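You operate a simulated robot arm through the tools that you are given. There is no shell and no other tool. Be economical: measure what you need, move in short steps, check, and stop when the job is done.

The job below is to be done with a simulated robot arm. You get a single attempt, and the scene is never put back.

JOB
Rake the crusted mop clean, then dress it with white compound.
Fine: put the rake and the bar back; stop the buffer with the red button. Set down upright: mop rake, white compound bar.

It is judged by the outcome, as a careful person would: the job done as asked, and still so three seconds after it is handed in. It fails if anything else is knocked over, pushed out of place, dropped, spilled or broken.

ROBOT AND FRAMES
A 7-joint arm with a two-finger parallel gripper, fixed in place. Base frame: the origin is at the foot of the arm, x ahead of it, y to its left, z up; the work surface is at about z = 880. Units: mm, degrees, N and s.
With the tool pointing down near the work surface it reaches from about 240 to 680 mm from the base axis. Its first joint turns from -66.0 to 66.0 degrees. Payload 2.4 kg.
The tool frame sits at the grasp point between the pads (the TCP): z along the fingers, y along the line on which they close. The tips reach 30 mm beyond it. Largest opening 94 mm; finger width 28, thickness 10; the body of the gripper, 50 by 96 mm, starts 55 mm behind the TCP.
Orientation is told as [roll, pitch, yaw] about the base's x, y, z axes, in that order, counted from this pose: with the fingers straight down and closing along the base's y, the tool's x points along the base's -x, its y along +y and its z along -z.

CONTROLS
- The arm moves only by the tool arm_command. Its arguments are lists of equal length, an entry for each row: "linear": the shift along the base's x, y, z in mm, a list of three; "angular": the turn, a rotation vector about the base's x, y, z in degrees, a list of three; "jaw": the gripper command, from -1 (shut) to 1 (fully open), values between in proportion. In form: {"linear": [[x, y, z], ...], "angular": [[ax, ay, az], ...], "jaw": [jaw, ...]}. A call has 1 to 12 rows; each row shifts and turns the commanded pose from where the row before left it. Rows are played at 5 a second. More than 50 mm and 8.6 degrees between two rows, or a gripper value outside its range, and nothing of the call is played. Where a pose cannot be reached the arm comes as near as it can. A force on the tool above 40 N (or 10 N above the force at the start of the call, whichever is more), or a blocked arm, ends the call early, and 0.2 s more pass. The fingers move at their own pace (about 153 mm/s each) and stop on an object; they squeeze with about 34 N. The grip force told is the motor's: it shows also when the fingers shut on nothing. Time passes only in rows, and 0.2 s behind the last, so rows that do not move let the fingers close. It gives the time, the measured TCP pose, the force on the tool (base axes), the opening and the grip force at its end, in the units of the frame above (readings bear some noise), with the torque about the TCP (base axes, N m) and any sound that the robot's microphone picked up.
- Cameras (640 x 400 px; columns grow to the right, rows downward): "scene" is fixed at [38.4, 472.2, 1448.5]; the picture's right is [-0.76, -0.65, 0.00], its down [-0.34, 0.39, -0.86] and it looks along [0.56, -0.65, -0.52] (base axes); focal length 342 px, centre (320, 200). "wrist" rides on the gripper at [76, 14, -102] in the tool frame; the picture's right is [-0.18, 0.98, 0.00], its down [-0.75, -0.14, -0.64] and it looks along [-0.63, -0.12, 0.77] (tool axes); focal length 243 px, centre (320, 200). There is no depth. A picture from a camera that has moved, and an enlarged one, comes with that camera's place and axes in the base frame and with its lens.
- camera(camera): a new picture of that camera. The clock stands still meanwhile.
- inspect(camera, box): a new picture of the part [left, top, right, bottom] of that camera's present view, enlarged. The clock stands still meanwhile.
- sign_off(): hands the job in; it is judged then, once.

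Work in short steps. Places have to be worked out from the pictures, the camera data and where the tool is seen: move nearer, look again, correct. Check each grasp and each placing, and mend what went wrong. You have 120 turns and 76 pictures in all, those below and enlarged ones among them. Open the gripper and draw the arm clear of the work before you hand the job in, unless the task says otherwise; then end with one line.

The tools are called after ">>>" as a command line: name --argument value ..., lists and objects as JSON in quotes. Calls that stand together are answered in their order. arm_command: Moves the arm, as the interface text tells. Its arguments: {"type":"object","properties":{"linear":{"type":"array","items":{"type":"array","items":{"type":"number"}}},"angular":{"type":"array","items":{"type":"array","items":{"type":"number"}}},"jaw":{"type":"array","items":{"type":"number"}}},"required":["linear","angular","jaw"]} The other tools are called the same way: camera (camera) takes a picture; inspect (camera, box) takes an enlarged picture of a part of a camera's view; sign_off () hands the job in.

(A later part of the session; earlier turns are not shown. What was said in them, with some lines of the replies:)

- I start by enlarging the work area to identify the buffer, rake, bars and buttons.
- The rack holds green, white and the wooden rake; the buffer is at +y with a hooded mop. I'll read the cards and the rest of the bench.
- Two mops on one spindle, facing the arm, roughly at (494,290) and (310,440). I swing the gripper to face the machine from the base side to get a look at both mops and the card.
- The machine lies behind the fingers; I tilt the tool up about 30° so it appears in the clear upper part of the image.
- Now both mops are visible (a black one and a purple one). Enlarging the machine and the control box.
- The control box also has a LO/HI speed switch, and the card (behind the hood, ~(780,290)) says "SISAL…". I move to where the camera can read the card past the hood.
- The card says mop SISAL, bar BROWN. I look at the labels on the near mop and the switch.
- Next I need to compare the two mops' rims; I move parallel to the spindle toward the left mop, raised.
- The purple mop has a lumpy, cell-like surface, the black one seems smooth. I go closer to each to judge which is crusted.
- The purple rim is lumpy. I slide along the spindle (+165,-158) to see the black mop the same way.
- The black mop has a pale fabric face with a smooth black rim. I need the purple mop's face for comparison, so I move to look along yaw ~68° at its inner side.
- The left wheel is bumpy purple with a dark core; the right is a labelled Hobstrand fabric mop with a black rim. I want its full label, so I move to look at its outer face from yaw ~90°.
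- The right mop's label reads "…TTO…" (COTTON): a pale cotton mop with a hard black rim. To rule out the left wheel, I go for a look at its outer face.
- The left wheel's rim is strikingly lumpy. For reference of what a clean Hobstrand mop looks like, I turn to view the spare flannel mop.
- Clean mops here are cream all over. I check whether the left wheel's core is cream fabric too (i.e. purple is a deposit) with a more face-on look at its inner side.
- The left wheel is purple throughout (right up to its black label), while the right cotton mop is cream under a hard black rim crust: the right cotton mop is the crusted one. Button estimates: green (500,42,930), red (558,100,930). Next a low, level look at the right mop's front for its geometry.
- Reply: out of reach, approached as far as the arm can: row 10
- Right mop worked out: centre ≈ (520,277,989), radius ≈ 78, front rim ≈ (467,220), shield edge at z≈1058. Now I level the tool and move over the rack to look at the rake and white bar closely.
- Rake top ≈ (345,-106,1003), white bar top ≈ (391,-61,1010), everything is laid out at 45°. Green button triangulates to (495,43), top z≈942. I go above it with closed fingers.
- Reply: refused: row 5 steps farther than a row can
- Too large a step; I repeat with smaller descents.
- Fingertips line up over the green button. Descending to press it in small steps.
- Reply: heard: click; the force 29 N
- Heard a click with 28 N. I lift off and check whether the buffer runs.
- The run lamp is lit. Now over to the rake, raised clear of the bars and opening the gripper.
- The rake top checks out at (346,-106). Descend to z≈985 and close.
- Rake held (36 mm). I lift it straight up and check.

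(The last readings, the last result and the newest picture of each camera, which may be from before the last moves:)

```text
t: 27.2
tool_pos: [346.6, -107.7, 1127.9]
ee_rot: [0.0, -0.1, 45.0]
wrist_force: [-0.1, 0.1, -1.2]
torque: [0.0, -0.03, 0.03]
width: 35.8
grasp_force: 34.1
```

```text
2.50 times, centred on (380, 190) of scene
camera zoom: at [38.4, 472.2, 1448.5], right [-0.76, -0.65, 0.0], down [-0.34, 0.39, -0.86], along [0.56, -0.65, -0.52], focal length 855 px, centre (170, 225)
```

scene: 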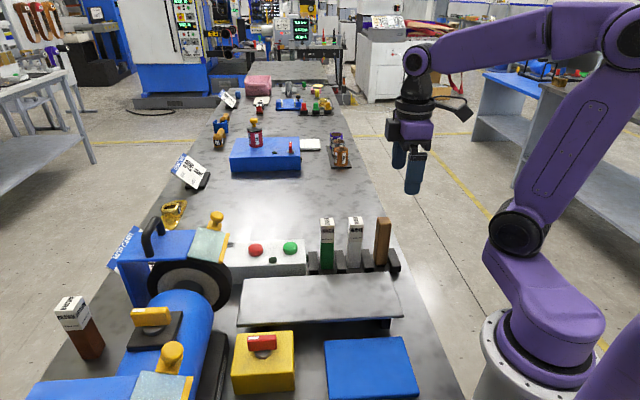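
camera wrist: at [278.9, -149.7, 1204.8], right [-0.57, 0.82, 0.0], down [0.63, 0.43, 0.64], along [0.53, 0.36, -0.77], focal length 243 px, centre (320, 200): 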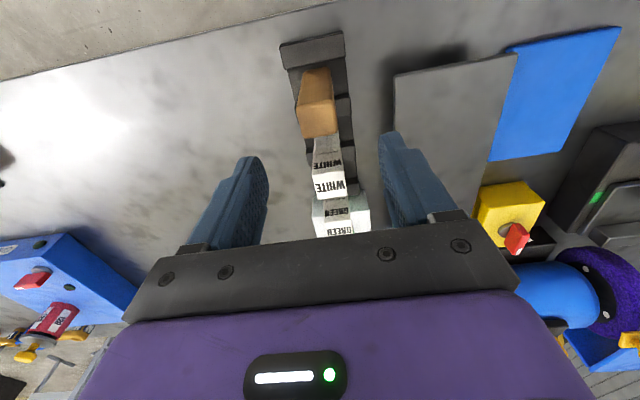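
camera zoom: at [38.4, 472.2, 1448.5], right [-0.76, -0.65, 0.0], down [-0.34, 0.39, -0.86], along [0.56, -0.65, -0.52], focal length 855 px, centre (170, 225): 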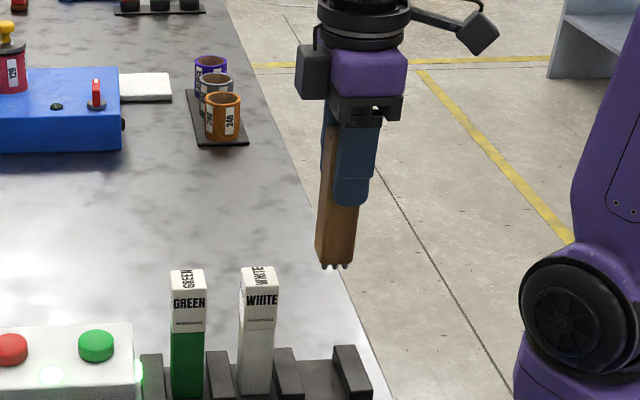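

The rake hangs straight, teeth about 108 mm below the TCP. I raise, swing in front of the right mop at a safe height and tilt the tool 55° so the teeth face the rim.

>>> arm_command --linear '[[0, 0, 40], [0, 45, 10], [5, 45, 0], [5, 48, 0], [5, 48, 0], [5, 48, 0], [9, 6, 0]]' --angular '[[0, 0, 0], [0, 0, 0], [0, 0, 0], [0, 0, 0], [0, 0, 0], [0, 0, 0], [0, 0, 0]]' --jaw '[-1, -1, -1, -1, -1, -1, -1]'

>>> arm_command --linear '[[0, 0, 0], [0, 0, 0], [0, 0, 0], [0, 0, 0], [0, 0, 0], [0, 0, 0], [0, 0, 0]]' --angular '[[5.6, -5.6, 0], [5.6, -5.6, 0], [5.6, -5.6, 0], [5.6, -5.6, 0], [5.6, -5.6, 0], [5.6, -5.6, 0], [5.3, -5.3, 0]]' --jaw '[-1, -1, -1, -1, -1, -1, -1]'

>>> camera --camera "wrist"

>>> camera --camera "scene"

```text
t: 28.8
tool_pos: [376.1, 134.1, 1177.7]
ee_rot: [0.0, -0.1, 45.0]
wrist_force: [0.9, -0.4, -1.3]
torque: [-0.03, 0.0, 0.0]
width: 35.9
grasp_force: 34.1
```

```text
t: 30.4
tool_pos: [375.9, 132.1, 1178.4]
ee_rot: [-0.2, -55.2, 45.1]
wrist_force: [-0.2, 0.0, -1.4]
torque: [-0.05, 0.0, -0.02]
width: 35.8
grasp_force: 34.1
```

```text
30 pictures are left
camera wrist: at [273.6, 51.4, 1174.5], right [-0.62, 0.77, 0.15], down [0.03, -0.17, 0.99], along [0.78, 0.61, 0.08], focal length 243 px, centre (320, 200)
```

wrist: 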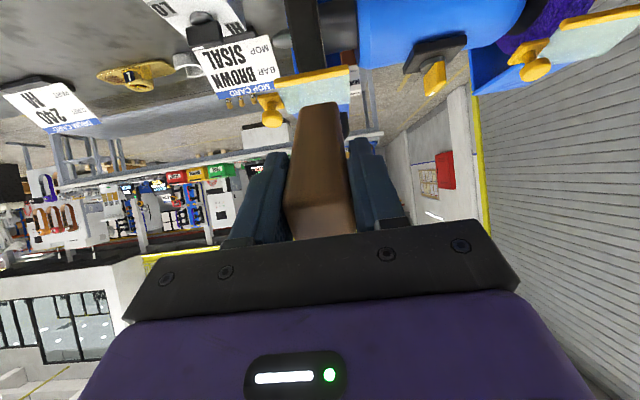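

```text
29 pictures are left
```

scene: 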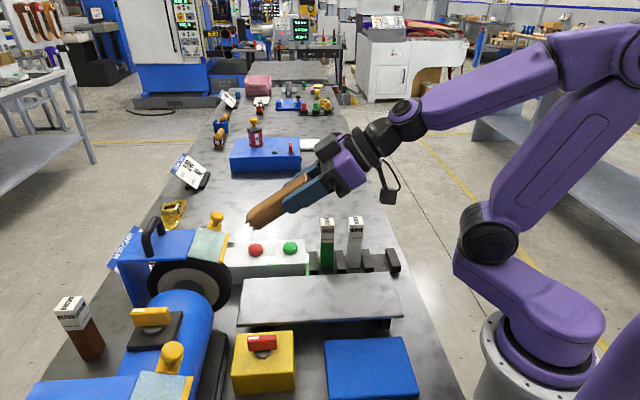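

Rake clears the shield; lateral offset to the mop's mid-plane is ~4 mm. I descend to the working height with ~40 mm gap and check.

>>> arm_command --linear '[[3, -3, -30], [0, 0, -30], [0, 0, -30], [0, 0, -25], [0, 0, 0]]' --angular '[[0, 0, 0], [0, 0, 0], [0, 0, 0], [0, 0, 0], [0, 0, 0]]' --jaw '[-1, -1, -1, -1, -1]'

>>> inspect --camera "wrist" --box '[200, 0, 440, 200]'

>>> inspect --camera "scene" --box '[140, 200, 340, 325]'

```text
t: 31.6
tool_pos: [379.7, 128.4, 1061.8]
ee_rot: [-0.1, -55.2, 45.1]
wrist_force: [0.1, 0.5, -1.8]
torque: [-0.02, 0.02, -0.01]
width: 35.9
grasp_force: 34.2
```

```text
2.00 times, centred on (320, 100) of wrist
camera zoom: at [277.3, 47.9, 1059.3], right [-0.62, 0.77, 0.15], down [0.03, -0.17, 0.99], along [0.78, 0.62, 0.08], focal length 485 px, centre (320, 400)
```

zoom: 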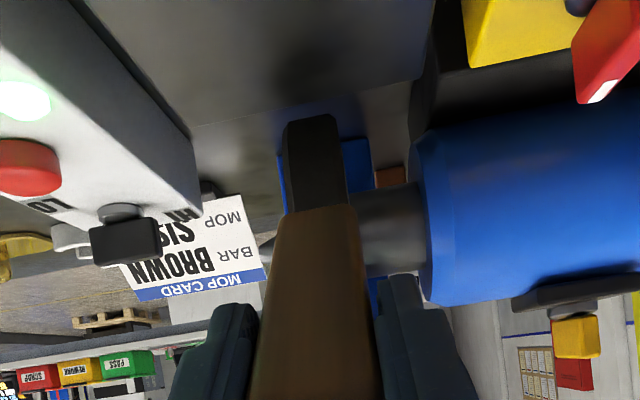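

```text
3.20 times, centred on (240, 262) of scene
camera zoom: at [38.4, 472.2, 1448.5], right [-0.76, -0.65, 0.0], down [-0.34, 0.39, -0.86], along [0.56, -0.65, -0.52], focal length 1094 px, centre (576, 0)
```

zoom: 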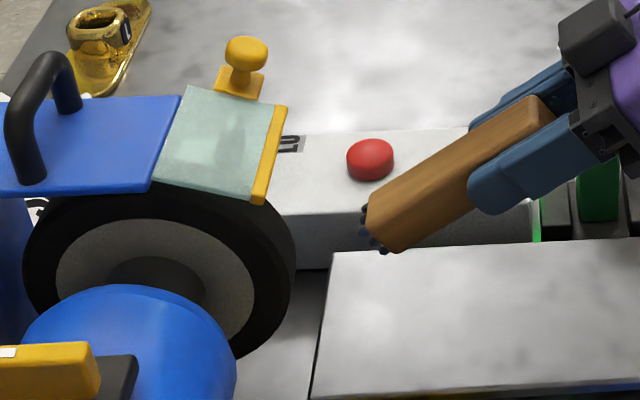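

Well aligned. I advance toward the rim, fast first, then in fine steps until contact force shows.

>>> arm_command --linear '[[10, 10, 0], [10, 10, 0], [3, 3, 0], [3, 3, 0], [2, 2, 0], [2, 2, 0], [2, 2, 0]]' --angular '[[0, 0, 0], [0, 0, 0], [0, 0, 0], [0, 0, 0], [0, 0, 0], [0, 0, 0], [0, 0, 0]]' --jaw '[-1, -1, -1, -1, -1, -1, -1]'

>>> inspect --camera "scene" --box '[140, 200, 340, 325]'

```text
t: 33.2
tool_pos: [412.0, 162.9, 1062.6]
ee_rot: [0.0, -55.1, 45.0]
wrist_force: [0.3, -0.5, -1.3]
torque: [-0.01, 0.05, 0.0]
width: 35.7
grasp_force: 34.0
```

```text
3.20 times, centred on (240, 262) of scene
camera zoom: at [38.4, 472.2, 1448.5], right [-0.76, -0.65, 0.0], down [-0.34, 0.39, -0.86], along [0.56, -0.65, -0.52], focal length 1094 px, centre (576, 0)
```

zoom: 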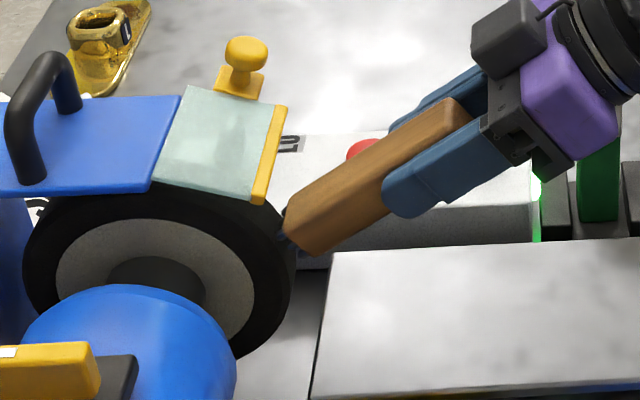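

Teeth are almost at the rim. Finer steps until contact.

>>> arm_command --linear '[[1.5, 1.5, 0], [1.5, 1.5, 0], [1, 1, 0], [1, 1, 0], [1, 1, 0]]' --angular '[[0, 0, 0], [0, 0, 0], [0, 0, 0], [0, 0, 0], [0, 0, 0]]' --jaw '[-1, -1, -1, -1, -1]'

```text
t: 34.4
tool_pos: [417.6, 167.4, 1063.4]
ee_rot: [-0.1, -55.2, 44.9]
wrist_force: [0.0, -0.4, -0.8]
torque: [-0.02, 0.08, -0.01]
width: 35.9
grasp_force: 33.5
```

>>> arm_command --linear '[[1, 1, 0], [1, 1, 0], [1, 1, 0], [1, 1, 0], [1, 1, 0]]' --angular '[[0, 0, 0], [0, 0, 0], [0, 0, 0], [0, 0, 0], [0, 0, 0]]' --jaw '[-1, -1, -1, -1, -1]'

>>> inspect --camera "scene" --box '[140, 240, 260, 320]'

```text
t: 35.6
tool_pos: [422.6, 172.3, 1063.6]
ee_rot: [-0.1, -55.1, 45.0]
wrist_force: [-18.4, -16.3, 11.9]
torque: [-0.01, 0.18, 0.18]
width: 35.9
grasp_force: 34.6
```

```text
5.00 times, centred on (200, 280) of scene
camera zoom: at [37.6, 471.6, 1448.7], right [-0.76, -0.65, 0.0], down [-0.34, 0.39, -0.86], along [0.56, -0.65, -0.52], focal length 1710 px, centre (920, -200)
```

zoom: 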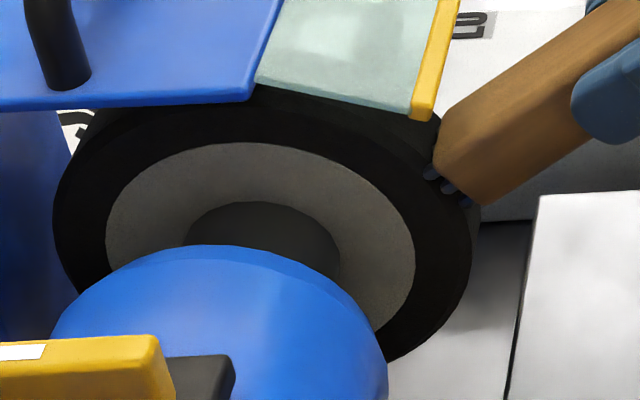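

Contact at ~25 N on the rim. I hold for about 2 s and watch the rim.

>>> arm_command --linear '[[0, 0, 0], [0, 0, 0], [0, 0, 0], [0, 0, 0], [0, 0, 0], [0, 0, 0], [0, 0, 0], [0, 0, 0], [0, 0, 0], [0, 0, 0]]' --angular '[[0, 0, 0], [0, 0, 0], [0, 0, 0], [0, 0, 0], [0, 0, 0], [0, 0, 0], [0, 0, 0], [0, 0, 0], [0, 0, 0], [0, 0, 0]]' --jaw '[-1, -1, -1, -1, -1, -1, -1, -1, -1, -1]'

>>> inspect --camera "scene" --box '[140, 240, 260, 320]'

```text
t: 37.8
tool_pos: [422.4, 173.3, 1064.8]
ee_rot: [-0.1, -55.1, 45.1]
wrist_force: [-14.5, -13.5, 11.5]
torque: [0.11, 0.01, 0.15]
width: 35.6
grasp_force: 34.4
```

```text
5.00 times, centred on (200, 280) of scene
camera zoom: at [37.8, 471.7, 1448.7], right [-0.76, -0.65, 0.0], down [-0.34, 0.39, -0.86], along [0.56, -0.65, -0.52], focal length 1710 px, centre (920, -200)
```

zoom: 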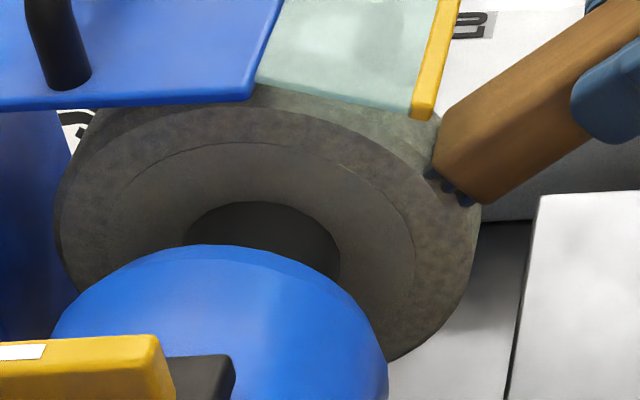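

The black crust is coming off — right mop confirmed. A bit longer, then compare.

>>> arm_command --linear '[[0, 0, 0], [0, 0, 0], [0, 0, 0], [0, 0, 0], [0, 0, 0]]' --angular '[[0, 0, 0], [0, 0, 0], [0, 0, 0], [0, 0, 0], [0, 0, 0]]' --jaw '[-1, -1, -1, -1, -1]'

>>> inspect --camera "scene" --box '[140, 240, 260, 320]'

```text
t: 39.0
tool_pos: [422.9, 171.0, 1062.9]
ee_rot: [-0.1, -55.2, 45.2]
wrist_force: [-13.0, -10.8, 11.0]
torque: [0.15, -0.07, 0.16]
width: 35.8
grasp_force: 34.1
```

```text
5.00 times, centred on (200, 280) of scene
camera zoom: at [37.8, 471.8, 1448.6], right [-0.76, -0.65, 0.0], down [-0.34, 0.39, -0.86], along [0.56, -0.65, -0.52], focal length 1710 px, centre (920, -200)
```

zoom: 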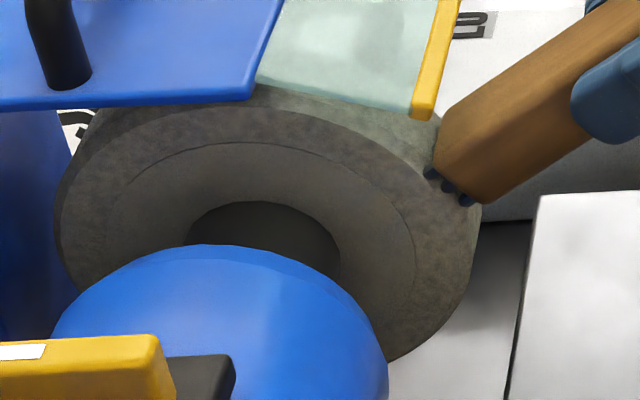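

No further change: the crust is gone. I back off, rise and level the tool.

>>> arm_command --linear '[[-10, -10, 0], [-17, -17, 0], [-17, -17, 0], [0, 0, 40], [0, 0, 40], [0, 0, 35]]' --angular '[[0, 0, 0], [0, 0, 0], [0, 0, 0], [0, 0, 0], [0, 0, 0], [0, 0, 0]]' --jaw '[-1, -1, -1, -1, -1, -1]'

>>> arm_command --linear '[[0, 0, 0], [0, 0, 0], [0, 0, 0], [0, 0, 0], [0, 0, 0], [0, 0, 0], [0, 0, 0]]' --angular '[[-5.6, 5.6, 0], [-5.6, 5.6, 0], [-5.6, 5.6, 0], [-5.6, 5.6, 0], [-5.6, 5.6, 0], [-5.6, 5.6, 0], [-5.3, 5.3, 0]]' --jaw '[-1, -1, -1, -1, -1, -1, -1]'

```text
t: 40.4
tool_pos: [380.0, 127.2, 1179.1]
ee_rot: [2.1, -55.7, 42.5]
wrist_force: [-0.6, -0.7, -2.0]
torque: [0.03, -0.05, 0.02]
width: 35.9
grasp_force: 33.9
```

```text
t: 42.0
tool_pos: [378.0, 132.1, 1178.1]
ee_rot: [1.0, -3.5, 45.0]
wrist_force: [0.3, -1.1, -1.8]
torque: [0.03, -0.02, -0.01]
width: 36.0
grasp_force: 33.9
out of reach, approached as far as the arm can: row 1
```

Small residual tilt; I correct it and carry the rake back above its slot.

>>> arm_command --linear '[[0, -40, 0], [-6, -48, 0], [-6, -48, 0], [-6, -48, 0], [-7, -48, 0], [-7, -8, 0], [0, 0, 0]]' --angular '[[-3.2, 1.8, 0], [0, 0, 0], [0, 0, 0], [0, 0, 0], [0, 0, 0], [0, 0, 0], [0, 0, 0]]' --jaw '[-1, -1, -1, -1, -1, -1, -1]'

>>> inspect --camera "scene" --box '[300, 90, 460, 280]'

```text
t: 43.6
tool_pos: [346.0, -106.3, 1176.6]
ee_rot: [0.1, 0.0, 45.2]
wrist_force: [0.6, 0.1, -0.9]
torque: [0.03, 0.04, -0.03]
width: 35.7
grasp_force: 33.8
```

```text
2.11 times, centred on (380, 185) of scene
camera zoom: at [38.4, 472.2, 1448.5], right [-0.76, -0.65, 0.0], down [-0.34, 0.39, -0.86], along [0.56, -0.65, -0.52], focal length 720 px, centre (194, 232)
```

zoom: 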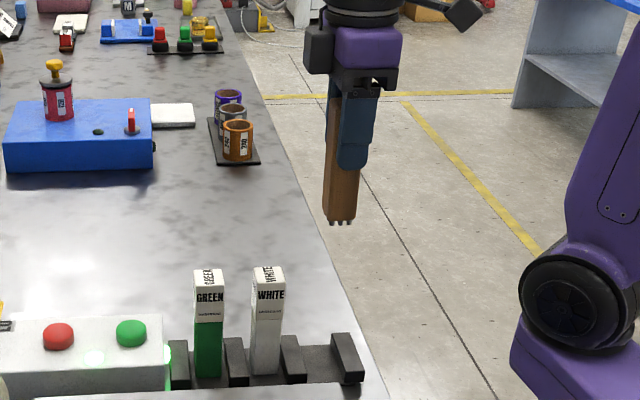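

Rake hangs as before. Lowering it into its slot, watching the force.

>>> arm_command --linear '[[0, -1, -45], [0, 0, -45], [0, 0, -45], [0, 0, -40], [0, 0, -10], [0, 0, -3], [0, 0, -2], [0, 0, 0]]' --angular '[[0, 0, 0], [0, 0, 0], [0, 0, 0], [0, 0, 0], [0, 0, 0], [0, 0, 0], [0, 0, 0], [0, 0, 0]]' --jaw '[-1, -1, -1, -1, -1, -1, -1, -1]'

>>> inspect --camera "scene" --box '[280, 180, 440, 290]'

```text
t: 45.4
tool_pos: [343.3, -107.8, 988.7]
ee_rot: [0.0, 0.0, 45.2]
wrist_force: [0.8, -0.2, -1.1]
torque: [-0.01, 0.01, 0.02]
width: 35.6
grasp_force: 34.4
```

```text
3.64 times, centred on (360, 235) of scene
camera zoom: at [38.4, 472.2, 1448.5], right [-0.76, -0.65, 0.0], down [-0.34, 0.39, -0.86], along [0.56, -0.65, -0.52], focal length 1244 px, centre (174, 73)
```

zoom: 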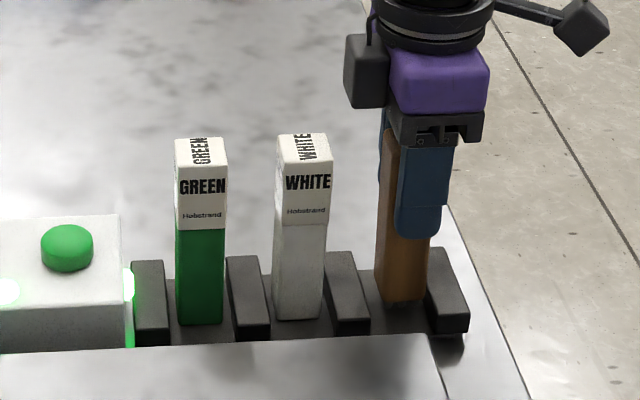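

About 3 mm toward the outer divider; I nudge back along the rack and lower by 1 mm steps until it touches.

>>> arm_command --linear '[[2.5, 1, 0], [0, 0, -1], [0, 0, -1], [0, 0, -1], [0, 0, 0]]' --angular '[[0, 0, 0], [0, 0, 0], [0, 0, 0], [0, 0, 0], [0, 0, 0]]' --jaw '[-1, -1, -1, -1, -1]'

```text
t: 46.6
tool_pos: [346.0, -109.0, 987.2]
ee_rot: [0.1, 0.0, 45.3]
wrist_force: [-0.3, -0.9, -0.4]
torque: [0.0, -0.02, -0.03]
width: 35.7
grasp_force: 34.4
```

>>> arm_command --linear '[[0, 0, -1], [0, 0, -1], [0, 0, -1], [0, 0, 0]]' --angular '[[0, 0, 0], [0, 0, 0], [0, 0, 0], [0, 0, 0]]' --jaw '[-1, -1, -1, -1]'

```text
t: 47.6
tool_pos: [347.1, -108.6, 982.2]
ee_rot: [0.0, -0.2, 45.3]
wrist_force: [-5.0, -1.3, 28.1]
torque: [0.12, 0.12, 0.04]
width: 36.2
grasp_force: 34.3
```

It sits on the tray (28 N). Ease up slightly, open and rise.

>>> arm_command --linear '[[0, 0, 2], [0, 0, 0], [0, 0, 0], [0, 0, 0]]' --angular '[[0, 0, 0], [0, 0, 0], [0, 0, 0], [0, 0, 0]]' --jaw '[-1, -0.1, 0.3, 0.3]'

>>> arm_command --linear '[[0, 0, 20], [0, 0, 40], [0, 0, 45], [0, 0, 0]]' --angular '[[0, 0, 0], [0, 0, 0], [0, 0, 0], [0, 0, 0]]' --jaw '[0.3, 0.3, 0.3, 0.3]'

>>> inspect --camera "scene" --box '[260, 160, 440, 290]'

```text
t: 48.6
tool_pos: [347.6, -107.2, 984.0]
ee_rot: [0.1, -0.1, 45.1]
wrist_force: [-0.2, -0.2, -0.1]
torque: [0.03, 0.02, -0.01]
width: 61.3
grasp_force: 0.0
```

```text
t: 49.6
tool_pos: [347.3, -108.3, 1089.2]
ee_rot: [0.2, 0.0, 45.3]
wrist_force: [0.8, 0.3, -0.3]
torque: [0.0, 0.0, 0.03]
width: 61.1
grasp_force: 0.1
```

```text
3.08 times, centred on (350, 225) of scene
camera zoom: at [38.4, 472.2, 1448.5], right [-0.76, -0.65, 0.0], down [-0.34, 0.39, -0.86], along [0.56, -0.65, -0.52], focal length 1052 px, centre (228, 123)
```

zoom: 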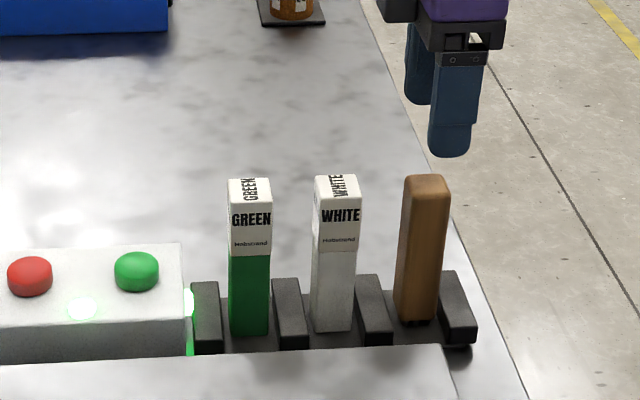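

Rake stands upright in its slot. Now the white bar at ≈(391,-61).

>>> arm_command --linear '[[22, 23, 0], [22, 24, 0], [0, 0, -40], [0, 0, -40], [0, 0, -23], [0, 0, 0], [0, 0, 0], [0, 0, 0]]' --angular '[[0, 0, 0], [0, 0, 0], [0, 0, 0], [0, 0, 0], [0, 0, 0], [0, 0, 0], [0, 0, 0], [0, 0, 0]]' --jaw '[0.3, 0.3, 0.3, 0.3, 0.3, -1, -1, -1]'

>>> inspect --camera "scene" --box '[260, 160, 440, 290]'

```text
t: 51.4
tool_pos: [392.1, -61.9, 984.5]
ee_rot: [0.1, 0.0, 45.3]
wrist_force: [-0.9, 0.5, -0.1]
torque: [-0.02, -0.02, 0.0]
width: 34.9
grasp_force: 33.9
```

```text
3.08 times, centred on (350, 225) of scene
camera zoom: at [38.4, 472.2, 1448.5], right [-0.76, -0.65, 0.0], down [-0.34, 0.39, -0.86], along [0.56, -0.65, -0.52], focal length 1052 px, centre (228, 123)
```

zoom: 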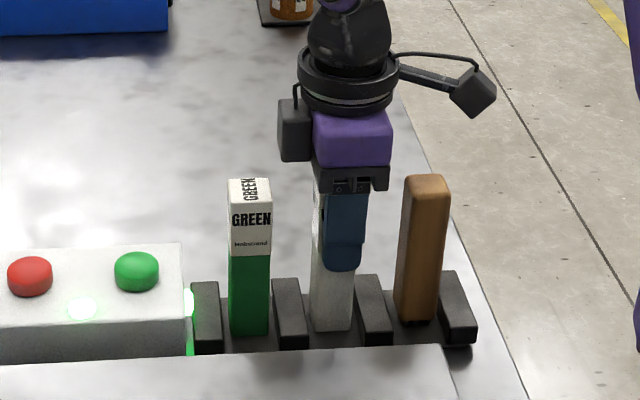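

White bar gripped (35 mm). Lift straight up, then over to the mop front and tilt.

>>> arm_command --linear '[[0, 0, 35], [0, 0, 50], [0, 0, 50], [0, 0, 50], [-3, 45, 8], [-3, 48, 0], [-3, 48, 0], [-3, 48, 0]]' --angular '[[0, 0, 0], [0, 0, 0], [0, 0, 0], [0, 0, 0], [0, 0, 0], [0, 0, 0], [0, 0, 0], [0, 0, 0]]' --jaw '[-1, -1, -1, -1, -1, -1, -1, -1]'

>>> arm_command --linear '[[0, 0, 0], [0, 0, 0], [0, 0, 0], [0, 0, 0], [0, 0, 0], [0, 0, 0], [0, 0, 0]]' --angular '[[5.6, -5.6, 0], [5.6, -5.6, 0], [5.6, -5.6, 0], [5.6, -5.6, 0], [5.6, -5.6, 0], [5.6, -5.6, 0], [5.3, -5.3, 0]]' --jaw '[-1, -1, -1, -1, -1, -1, -1]'

>>> camera --camera "scene"

```text
t: 53.2
tool_pos: [380.2, 126.9, 1178.4]
ee_rot: [0.1, 0.0, 45.1]
wrist_force: [0.2, 0.6, -2.0]
torque: [-0.01, -0.03, 0.02]
width: 35.0
grasp_force: 34.1
```

```text
t: 54.8
tool_pos: [379.3, 127.0, 1178.7]
ee_rot: [-0.3, -55.2, 45.4]
wrist_force: [-1.1, -0.7, -0.6]
torque: [-0.02, 0.03, 0.0]
width: 35.1
grasp_force: 33.9
```

```text
18 pictures are left
```

scene: 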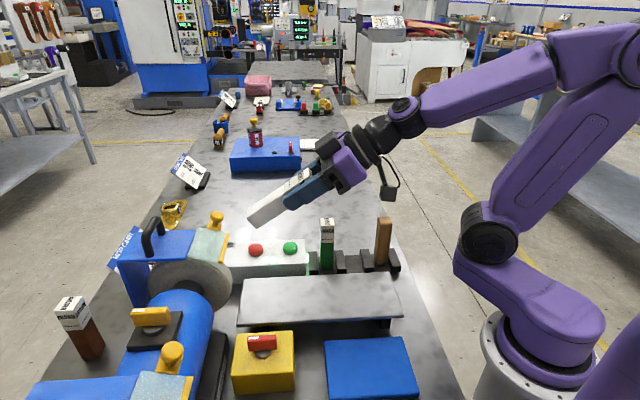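

Same approach with the bar: descend and advance to just before the previous contact position.

>>> arm_command --linear '[[0, 0, -30], [0, 0, -30], [0, 0, -30], [0, 0, -25], [12, 12, 0], [12, 12, 0], [8, 8, 0], [3, 3, 0], [2, 2, 0]]' --angular '[[0, 0, 0], [0, 0, 0], [0, 0, 0], [0, 0, 0], [0, 0, 0], [0, 0, 0], [0, 0, 0], [0, 0, 0], [0, 0, 0]]' --jaw '[-1, -1, -1, -1, -1, -1, -1, -1, -1]'

>>> inspect --camera "scene" --box '[140, 220, 300, 320]'

```text
t: 56.8
tool_pos: [416.7, 164.2, 1064.6]
ee_rot: [-0.1, -55.2, 45.2]
wrist_force: [0.4, 0.5, -2.0]
torque: [-0.06, 0.02, -0.05]
width: 34.9
grasp_force: 33.9
```

```text
4.00 times, centred on (220, 270) of scene
camera zoom: at [38.4, 472.2, 1448.5], right [-0.76, -0.65, 0.0], down [-0.34, 0.39, -0.86], along [0.56, -0.65, -0.52], focal length 1368 px, centre (720, -80)
```

zoom: 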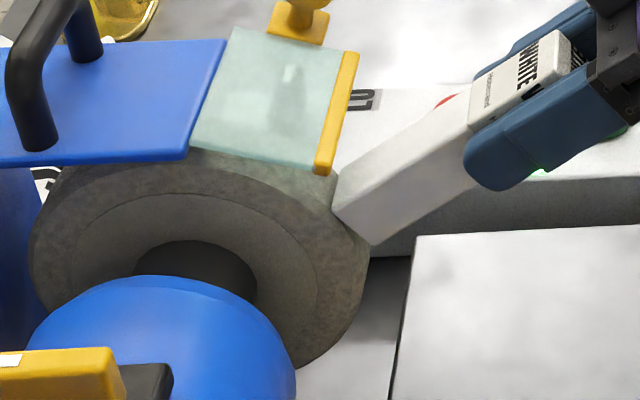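

Bar end is just off the cleaned rim. Fine steps to contact.

>>> arm_command --linear '[[1, 1, 0], [1, 1, 0], [1, 1, 0], [1, 1, 0], [1, 1, 0]]' --angular '[[0, 0, 0], [0, 0, 0], [0, 0, 0], [0, 0, 0], [0, 0, 0]]' --jaw '[-1, -1, -1, -1, -1]'

```text
t: 58.0
tool_pos: [421.8, 170.5, 1064.5]
ee_rot: [-0.1, -55.1, 45.2]
wrist_force: [0.2, -0.5, -1.6]
torque: [-0.04, 0.0, 0.0]
width: 35.0
grasp_force: 34.3
```

>>> arm_command --linear '[[1, 1, 0], [1, 1, 0], [1, 1, 0], [0, 0, 0]]' --angular '[[0, 0, 0], [0, 0, 0], [0, 0, 0], [0, 0, 0]]' --jaw '[-1, -1, -1, -1]'

```text
t: 59.0
tool_pos: [422.3, 172.5, 1064.1]
ee_rot: [-0.3, -55.0, 45.4]
wrist_force: [-17.7, -17.5, 13.0]
torque: [-0.31, 0.36, 0.07]
width: 35.4
grasp_force: 34.3
```

Contact ~25 N. I hold for about 1.6 s and look.

>>> arm_command --linear '[[0, 0, 0], [0, 0, 0], [0, 0, 0], [0, 0, 0], [0, 0, 0], [0, 0, 0], [0, 0, 0]]' --angular '[[0, 0, 0], [0, 0, 0], [0, 0, 0], [0, 0, 0], [0, 0, 0], [0, 0, 0], [0, 0, 0]]' --jaw '[-1, -1, -1, -1, -1, -1, -1]'

>>> inspect --camera "scene" --box '[140, 220, 300, 320]'

```text
t: 60.6
tool_pos: [423.3, 171.5, 1064.6]
ee_rot: [-0.2, -55.1, 45.3]
wrist_force: [-15.7, -17.9, 12.1]
torque: [-0.21, 0.21, 0.01]
width: 34.9
grasp_force: 34.1
```

```text
4.00 times, centred on (220, 270) of scene
camera zoom: at [37.7, 471.6, 1448.7], right [-0.76, -0.65, 0.0], down [-0.34, 0.39, -0.86], along [0.56, -0.65, -0.52], focal length 1368 px, centre (720, -80)
```

zoom: 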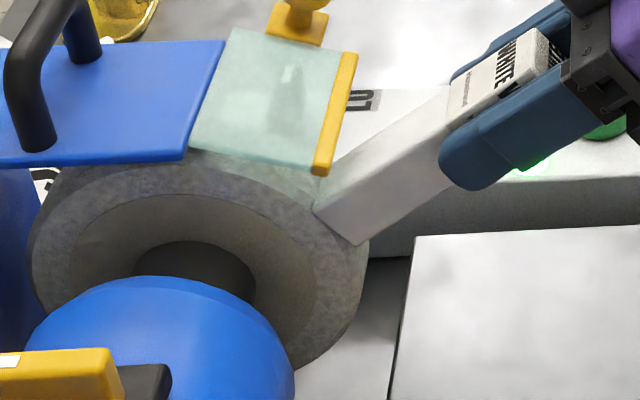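

The rim is turning paler. Another ~2 s, then compare.

>>> arm_command --linear '[[0, 0, 0], [0, 0, 0], [0, 0, 0], [0, 0, 0], [0, 0, 0], [0, 0, 0], [0, 0, 0], [0, 0, 0], [0, 0, 0]]' --angular '[[0, 0, 0], [0, 0, 0], [0, 0, 0], [0, 0, 0], [0, 0, 0], [0, 0, 0], [0, 0, 0], [0, 0, 0], [0, 0, 0]]' --jaw '[-1, -1, -1, -1, -1, -1, -1, -1, -1]'

>>> inspect --camera "scene" --box '[140, 220, 300, 320]'

```text
t: 62.6
tool_pos: [424.0, 172.5, 1065.1]
ee_rot: [-0.2, -55.1, 45.2]
wrist_force: [-14.7, -14.2, 12.1]
torque: [-0.07, 0.02, -0.01]
width: 35.0
grasp_force: 33.8
```

```text
4.00 times, centred on (220, 270) of scene
camera zoom: at [37.8, 471.7, 1448.7], right [-0.76, -0.65, 0.0], down [-0.34, 0.39, -0.86], along [0.56, -0.65, -0.52], focal length 1368 px, centre (720, -80)
```

zoom: 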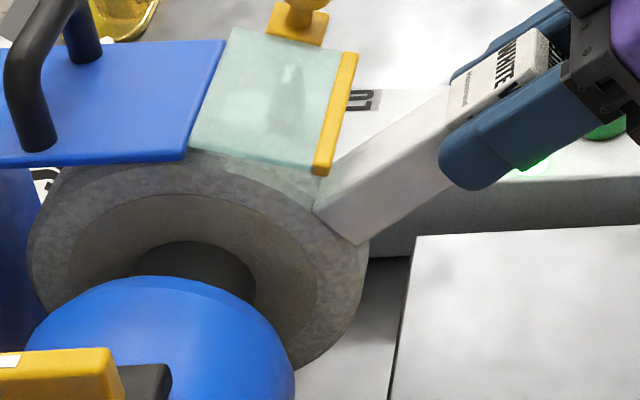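

No further change: dressed evenly with white. Back off, rise and level.

>>> arm_command --linear '[[-10, -10, 0], [-17, -17, 0], [-17, -17, 0], [0, 0, 40], [0, 0, 40], [0, 0, 35]]' --angular '[[0, 0, 0], [0, 0, 0], [0, 0, 0], [0, 0, 0], [0, 0, 0], [0, 0, 0]]' --jaw '[-1, -1, -1, -1, -1, -1]'

>>> arm_command --linear '[[0, 0, 0], [0, 0, 0], [0, 0, 0], [0, 0, 0], [0, 0, 0], [0, 0, 0], [0, 0, 0]]' --angular '[[-5.6, 5.6, 0], [-5.6, 5.6, 0], [-5.6, 5.6, 0], [-5.6, 5.6, 0], [-5.6, 5.6, 0], [-5.6, 5.6, 0], [-5.3, 5.3, 0]]' --jaw '[-1, -1, -1, -1, -1, -1, -1]'

>>> inspect --camera "scene" --box '[100, 180, 260, 320]'

```text
t: 64.0
tool_pos: [379.5, 129.4, 1182.2]
ee_rot: [2.6, -55.7, 42.0]
wrist_force: [-0.5, -0.9, -2.4]
torque: [-0.01, -0.03, 0.04]
width: 34.9
grasp_force: 34.1
```

```text
t: 65.6
tool_pos: [377.7, 130.5, 1180.6]
ee_rot: [1.2, -2.9, 45.3]
wrist_force: [0.8, -0.8, -1.7]
torque: [0.0, 0.05, -0.03]
width: 35.1
grasp_force: 34.4
out of reach, approached as far as the arm can: row 1
```

```text
2.86 times, centred on (180, 250) of scene
camera zoom: at [38.4, 472.2, 1448.5], right [-0.76, -0.65, 0.0], down [-0.34, 0.39, -0.86], along [0.56, -0.65, -0.52], focal length 977 px, centre (720, 57)
```

zoom: 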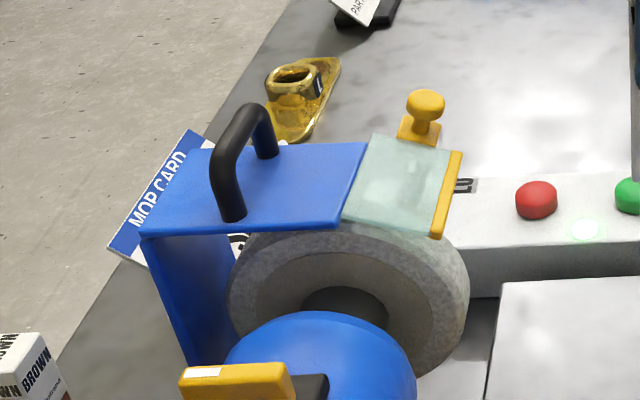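

The rim is now visibly white. Correct the residual tilt and carry the bar back above its slot.

>>> arm_command --linear '[[0, -45, 0], [4, -48, 0], [4, -48, 0], [6, -48, 0], [0, -3, 0], [0, 0, 0]]' --angular '[[-2.9, 1.2, -0.2], [0, 0, 0], [0, 0, 0], [0, 0, 0], [0, 0, 0], [0, 0, 0]]' --jaw '[-1, -1, -1, -1, -1, -1]'

>>> inspect --camera "scene" --box '[280, 90, 440, 280]'

```text
t: 67.0
tool_pos: [392.9, -61.0, 1179.8]
ee_rot: [0.0, -0.2, 45.2]
wrist_force: [0.2, 0.4, -1.7]
torque: [0.03, 0.03, 0.01]
width: 35.1
grasp_force: 34.2
```

```text
2.11 times, centred on (360, 185) of scene
camera zoom: at [38.4, 472.2, 1448.5], right [-0.76, -0.65, 0.0], down [-0.34, 0.39, -0.86], along [0.56, -0.65, -0.52], focal length 720 px, centre (236, 232)
```

zoom: 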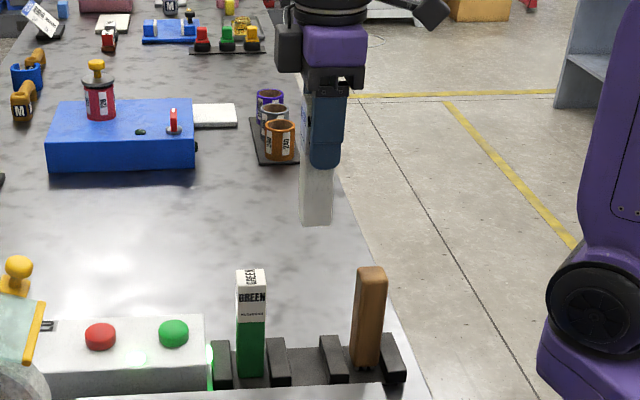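

The bar hangs straight above its slot. Lowering to just above the tray.

>>> arm_command --linear '[[-0.5, -1, -48], [0, 0, -48], [0, 0, -48], [0, 0, -35], [0, 0, -10], [0, 0, -3], [0, 0, 0]]' --angular '[[0, 0, 0], [0, 0, 0], [0, 0, 0], [0, 0, 0], [0, 0, 0], [0, 0, 0], [0, 0, 0]]' --jaw '[-1, -1, -1, -1, -1, -1, -1]'

>>> inspect --camera "scene" --box '[280, 180, 440, 290]'

```text
t: 68.6
tool_pos: [391.0, -62.6, 987.3]
ee_rot: [-0.1, -0.2, 45.1]
wrist_force: [-0.5, -0.4, -1.4]
torque: [0.01, 0.01, 0.03]
width: 35.3
grasp_force: 33.8
```

```text
3.64 times, centred on (360, 235) of scene
camera zoom: at [38.4, 472.2, 1448.5], right [-0.76, -0.65, 0.0], down [-0.34, 0.39, -0.86], along [0.56, -0.65, -0.52], focal length 1244 px, centre (174, 73)
```

zoom: 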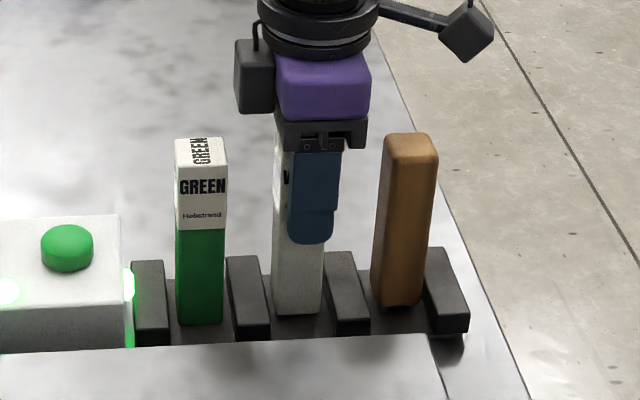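

>>> arm_command --linear '[[0.8, 0.5, -1], [0, 0, -1], [0, 0, -1], [0, 0, 0]]' --angular '[[0, 0, 0], [0, 0, 0], [0, 0, 0], [0, 0, 0]]' --jaw '[-1, -1, -1, -1]'

```text
t: 69.6
tool_pos: [392.0, -60.4, 984.9]
ee_rot: [-0.1, -0.2, 45.2]
wrist_force: [0.9, 0.0, -1.8]
torque: [-0.01, -0.04, 0.01]
width: 35.2
grasp_force: 34.0
```

Not touching yet; another couple of mm.

>>> arm_command --linear '[[0, 0, -1], [0, 0, -1], [0, 0, 0]]' --angular '[[0, 0, 0], [0, 0, 0], [0, 0, 0]]' --jaw '[-1, -1, -1]'

```text
t: 70.4
tool_pos: [392.5, -60.1, 983.7]
ee_rot: [-0.2, -0.1, 45.1]
wrist_force: [-5.1, -0.6, 23.9]
torque: [0.27, 0.17, 0.05]
width: 34.9
grasp_force: 33.8
```

The bar rests on the tray (24 N). Ease, release and rise.

>>> arm_command --linear '[[0, 0, 1.5], [0, 0, 0], [0, 0, 0], [0, 0, 0]]' --angular '[[0, 0, 0], [0, 0, 0], [0, 0, 0], [0, 0, 0]]' --jaw '[-1, -0.1, 0.3, 0.3]'

>>> arm_command --linear '[[0, 0, 20], [0, 0, 40], [0, 0, 48], [0, 0, 0]]' --angular '[[0, 0, 0], [0, 0, 0], [0, 0, 0], [0, 0, 0]]' --jaw '[0.3, 0.3, 0.3, 0.3]'

>>> inspect --camera "scene" --box '[260, 160, 440, 290]'

```text
t: 71.4
tool_pos: [392.4, -60.4, 986.5]
ee_rot: [-0.1, -0.2, 45.2]
wrist_force: [0.2, 1.1, -0.1]
torque: [0.02, -0.04, -0.02]
width: 61.2
grasp_force: 0.0
```

```text
t: 72.4
tool_pos: [390.7, -59.9, 1090.6]
ee_rot: [-0.1, -0.3, 45.0]
wrist_force: [0.2, -0.3, 0.5]
torque: [0.02, -0.03, 0.0]
width: 61.1
grasp_force: 0.1
```

```text
3.08 times, centred on (350, 225) of scene
camera zoom: at [38.4, 472.2, 1448.5], right [-0.76, -0.65, 0.0], down [-0.34, 0.39, -0.86], along [0.56, -0.65, -0.52], focal length 1052 px, centre (228, 123)
```

zoom: 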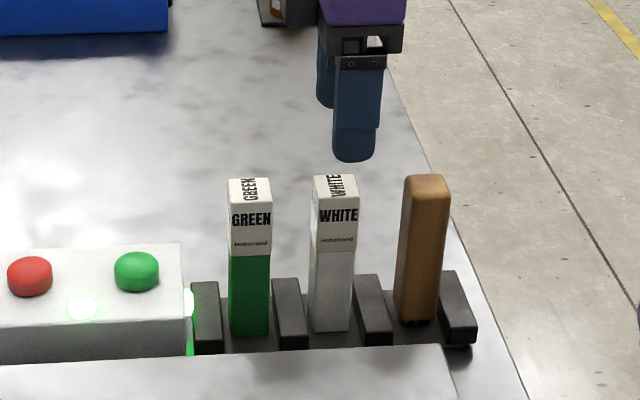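

Both tools are back upright. Now over to the red button with closed fingers.

>>> arm_command --linear '[[33, 32, 0], [33, 32, 0], [33, 32, 0], [33, 32, 0], [31, 33, -10], [0, 0, -40], [0, 0, 0]]' --angular '[[0, 0, 0], [0, 0, 0], [0, 0, 0], [0, 0, 0], [0, 0, 0], [0, 0, 0], [0, 0, 0]]' --jaw '[0, -0.5, -1, -1, -1, -1, -1]'

>>> inspect --camera "scene" --box '[180, 160, 340, 280]'

```text
t: 74.0
tool_pos: [556.0, 99.8, 1041.0]
ee_rot: [-0.2, -0.2, 45.1]
wrist_force: [0.6, -0.2, 0.9]
torque: [0.0, 0.04, 0.0]
width: 0.0
grasp_force: 33.1
```

```text
3.33 times, centred on (260, 220) of scene
camera zoom: at [38.4, 472.2, 1448.5], right [-0.76, -0.65, 0.0], down [-0.34, 0.39, -0.86], along [0.56, -0.65, -0.52], focal length 1140 px, centre (520, 133)
```

zoom: 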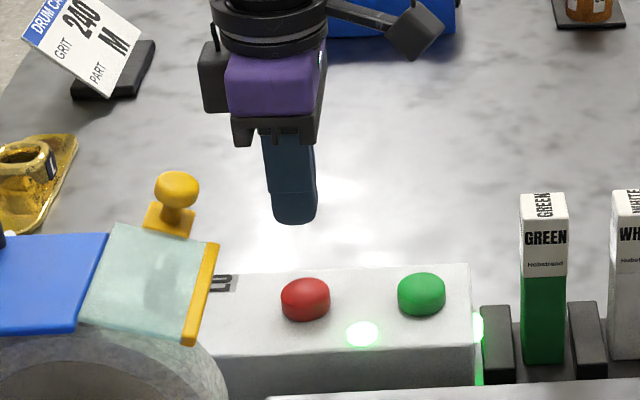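

Projected tip lands right on the red button. Pressing.

>>> arm_command --linear '[[0, 0, -30], [0, 0, -28], [0, 0, -4], [0, 0, -4], [0, 0, -4], [0, 0, -3]]' --angular '[[0, 0, 0], [0, 0, 0], [0, 0, 0], [0, 0, 0], [0, 0, 0], [0, 0, 0]]' --jaw '[-1, -1, -1, -1, -1, -1]'

>>> arm_command --linear '[[0, 0, 30], [0, 0, 45], [-20, -20, 35], [-30, -30, 20], [-30, -30, 20], [-30, -30, 20], [-30, -30, 0], [0, 0, 0]]' --angular '[[0, 0, 0], [0, 0, 0], [0, 0, 0], [0, 0, 0], [0, 0, 0], [0, 0, 0], [0, 0, 0], [0, 0, 0]]' --jaw '[-1, -1, -1, 0, 1, 1, 1, 1]'

>>> camera --camera "scene"

```text
t: 75.5
tool_pos: [556.8, 100.6, 973.0]
ee_rot: [-0.3, -0.6, 45.2]
wrist_force: [-6.8, -1.2, 22.3]
torque: [-0.04, 0.23, -0.03]
width: 0.0
grasp_force: 33.1
heard: click
stopped in row 6: the force on the tool passed its limit at 41 N (the readings are from after the stop); the commanded pose is now the measured one
```

```text
t: 77.3
tool_pos: [418.4, -39.0, 1144.1]
ee_rot: [-0.2, -0.4, 45.1]
wrist_force: [-0.8, 0.3, -0.3]
torque: [0.0, -0.04, -0.01]
width: 94.2
grasp_force: 0.1
```

```text
9 pictures are left
```

scene: 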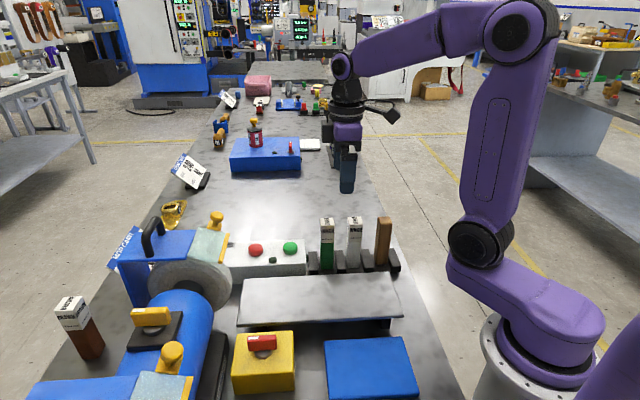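

The lamp is out, rake and bar stand in place, and the arm is clear. I raise a little, let the mop coast down, and check once more.

>>> arm_command --linear '[[-10, 0, 40], [0, 0, 0], [0, 0, 0], [0, 0, 0], [0, 0, 0], [0, 0, 0], [0, 0, 0], [0, 0, 0], [0, 0, 0], [0, 0, 0], [0, 0, 0], [0, 0, 0]]' --angular '[[0, 0, 0], [0, 0, 0], [0, 0, 0], [0, 0, 0], [0, 0, 0], [0, 0, 0], [0, 0, 0], [0, 0, 0], [0, 0, 0], [0, 0, 0], [0, 0, 0], [0, 0, 0]]' --jaw '[1, 1, 1, 1, 1, 1, 1, 1, 1, 1, 1, 1]'

>>> inspect --camera "scene" --box '[100, 190, 420, 330]'

```text
t: 79.9
tool_pos: [408.8, -40.3, 1184.2]
ee_rot: [-0.2, -0.4, 45.1]
wrist_force: [-0.3, -0.2, -0.8]
torque: [-0.01, 0.0, 0.03]
width: 94.0
grasp_force: 0.2
```

```text
2.00 times, centred on (260, 260) of scene
camera zoom: at [38.4, 472.2, 1448.5], right [-0.76, -0.65, 0.0], down [-0.34, 0.39, -0.86], along [0.56, -0.65, -0.52], focal length 684 px, centre (440, 80)
```

zoom: 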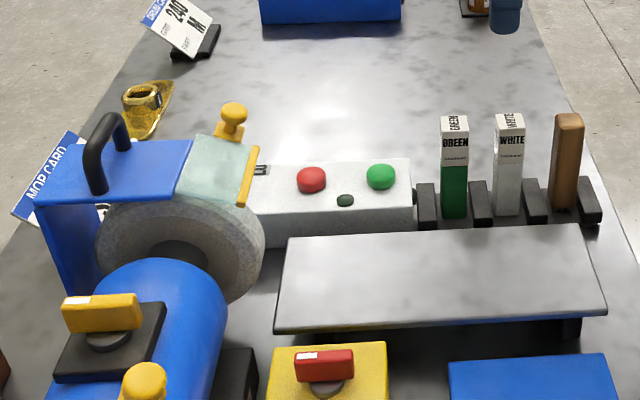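

The newest picture shows everything as asked: the mop is clean and dressed, the buffer is stopped with its lamp dark, and the rake and bar are upright in their slots. I hand it in.

>>> sign_off

```text
The job is handed in.
```

The right-hand cotton mop was raked clean of its black crust and dressed with white compound; the rake and white bar are back upright in their slots, and the buffer was stopped with the red button.
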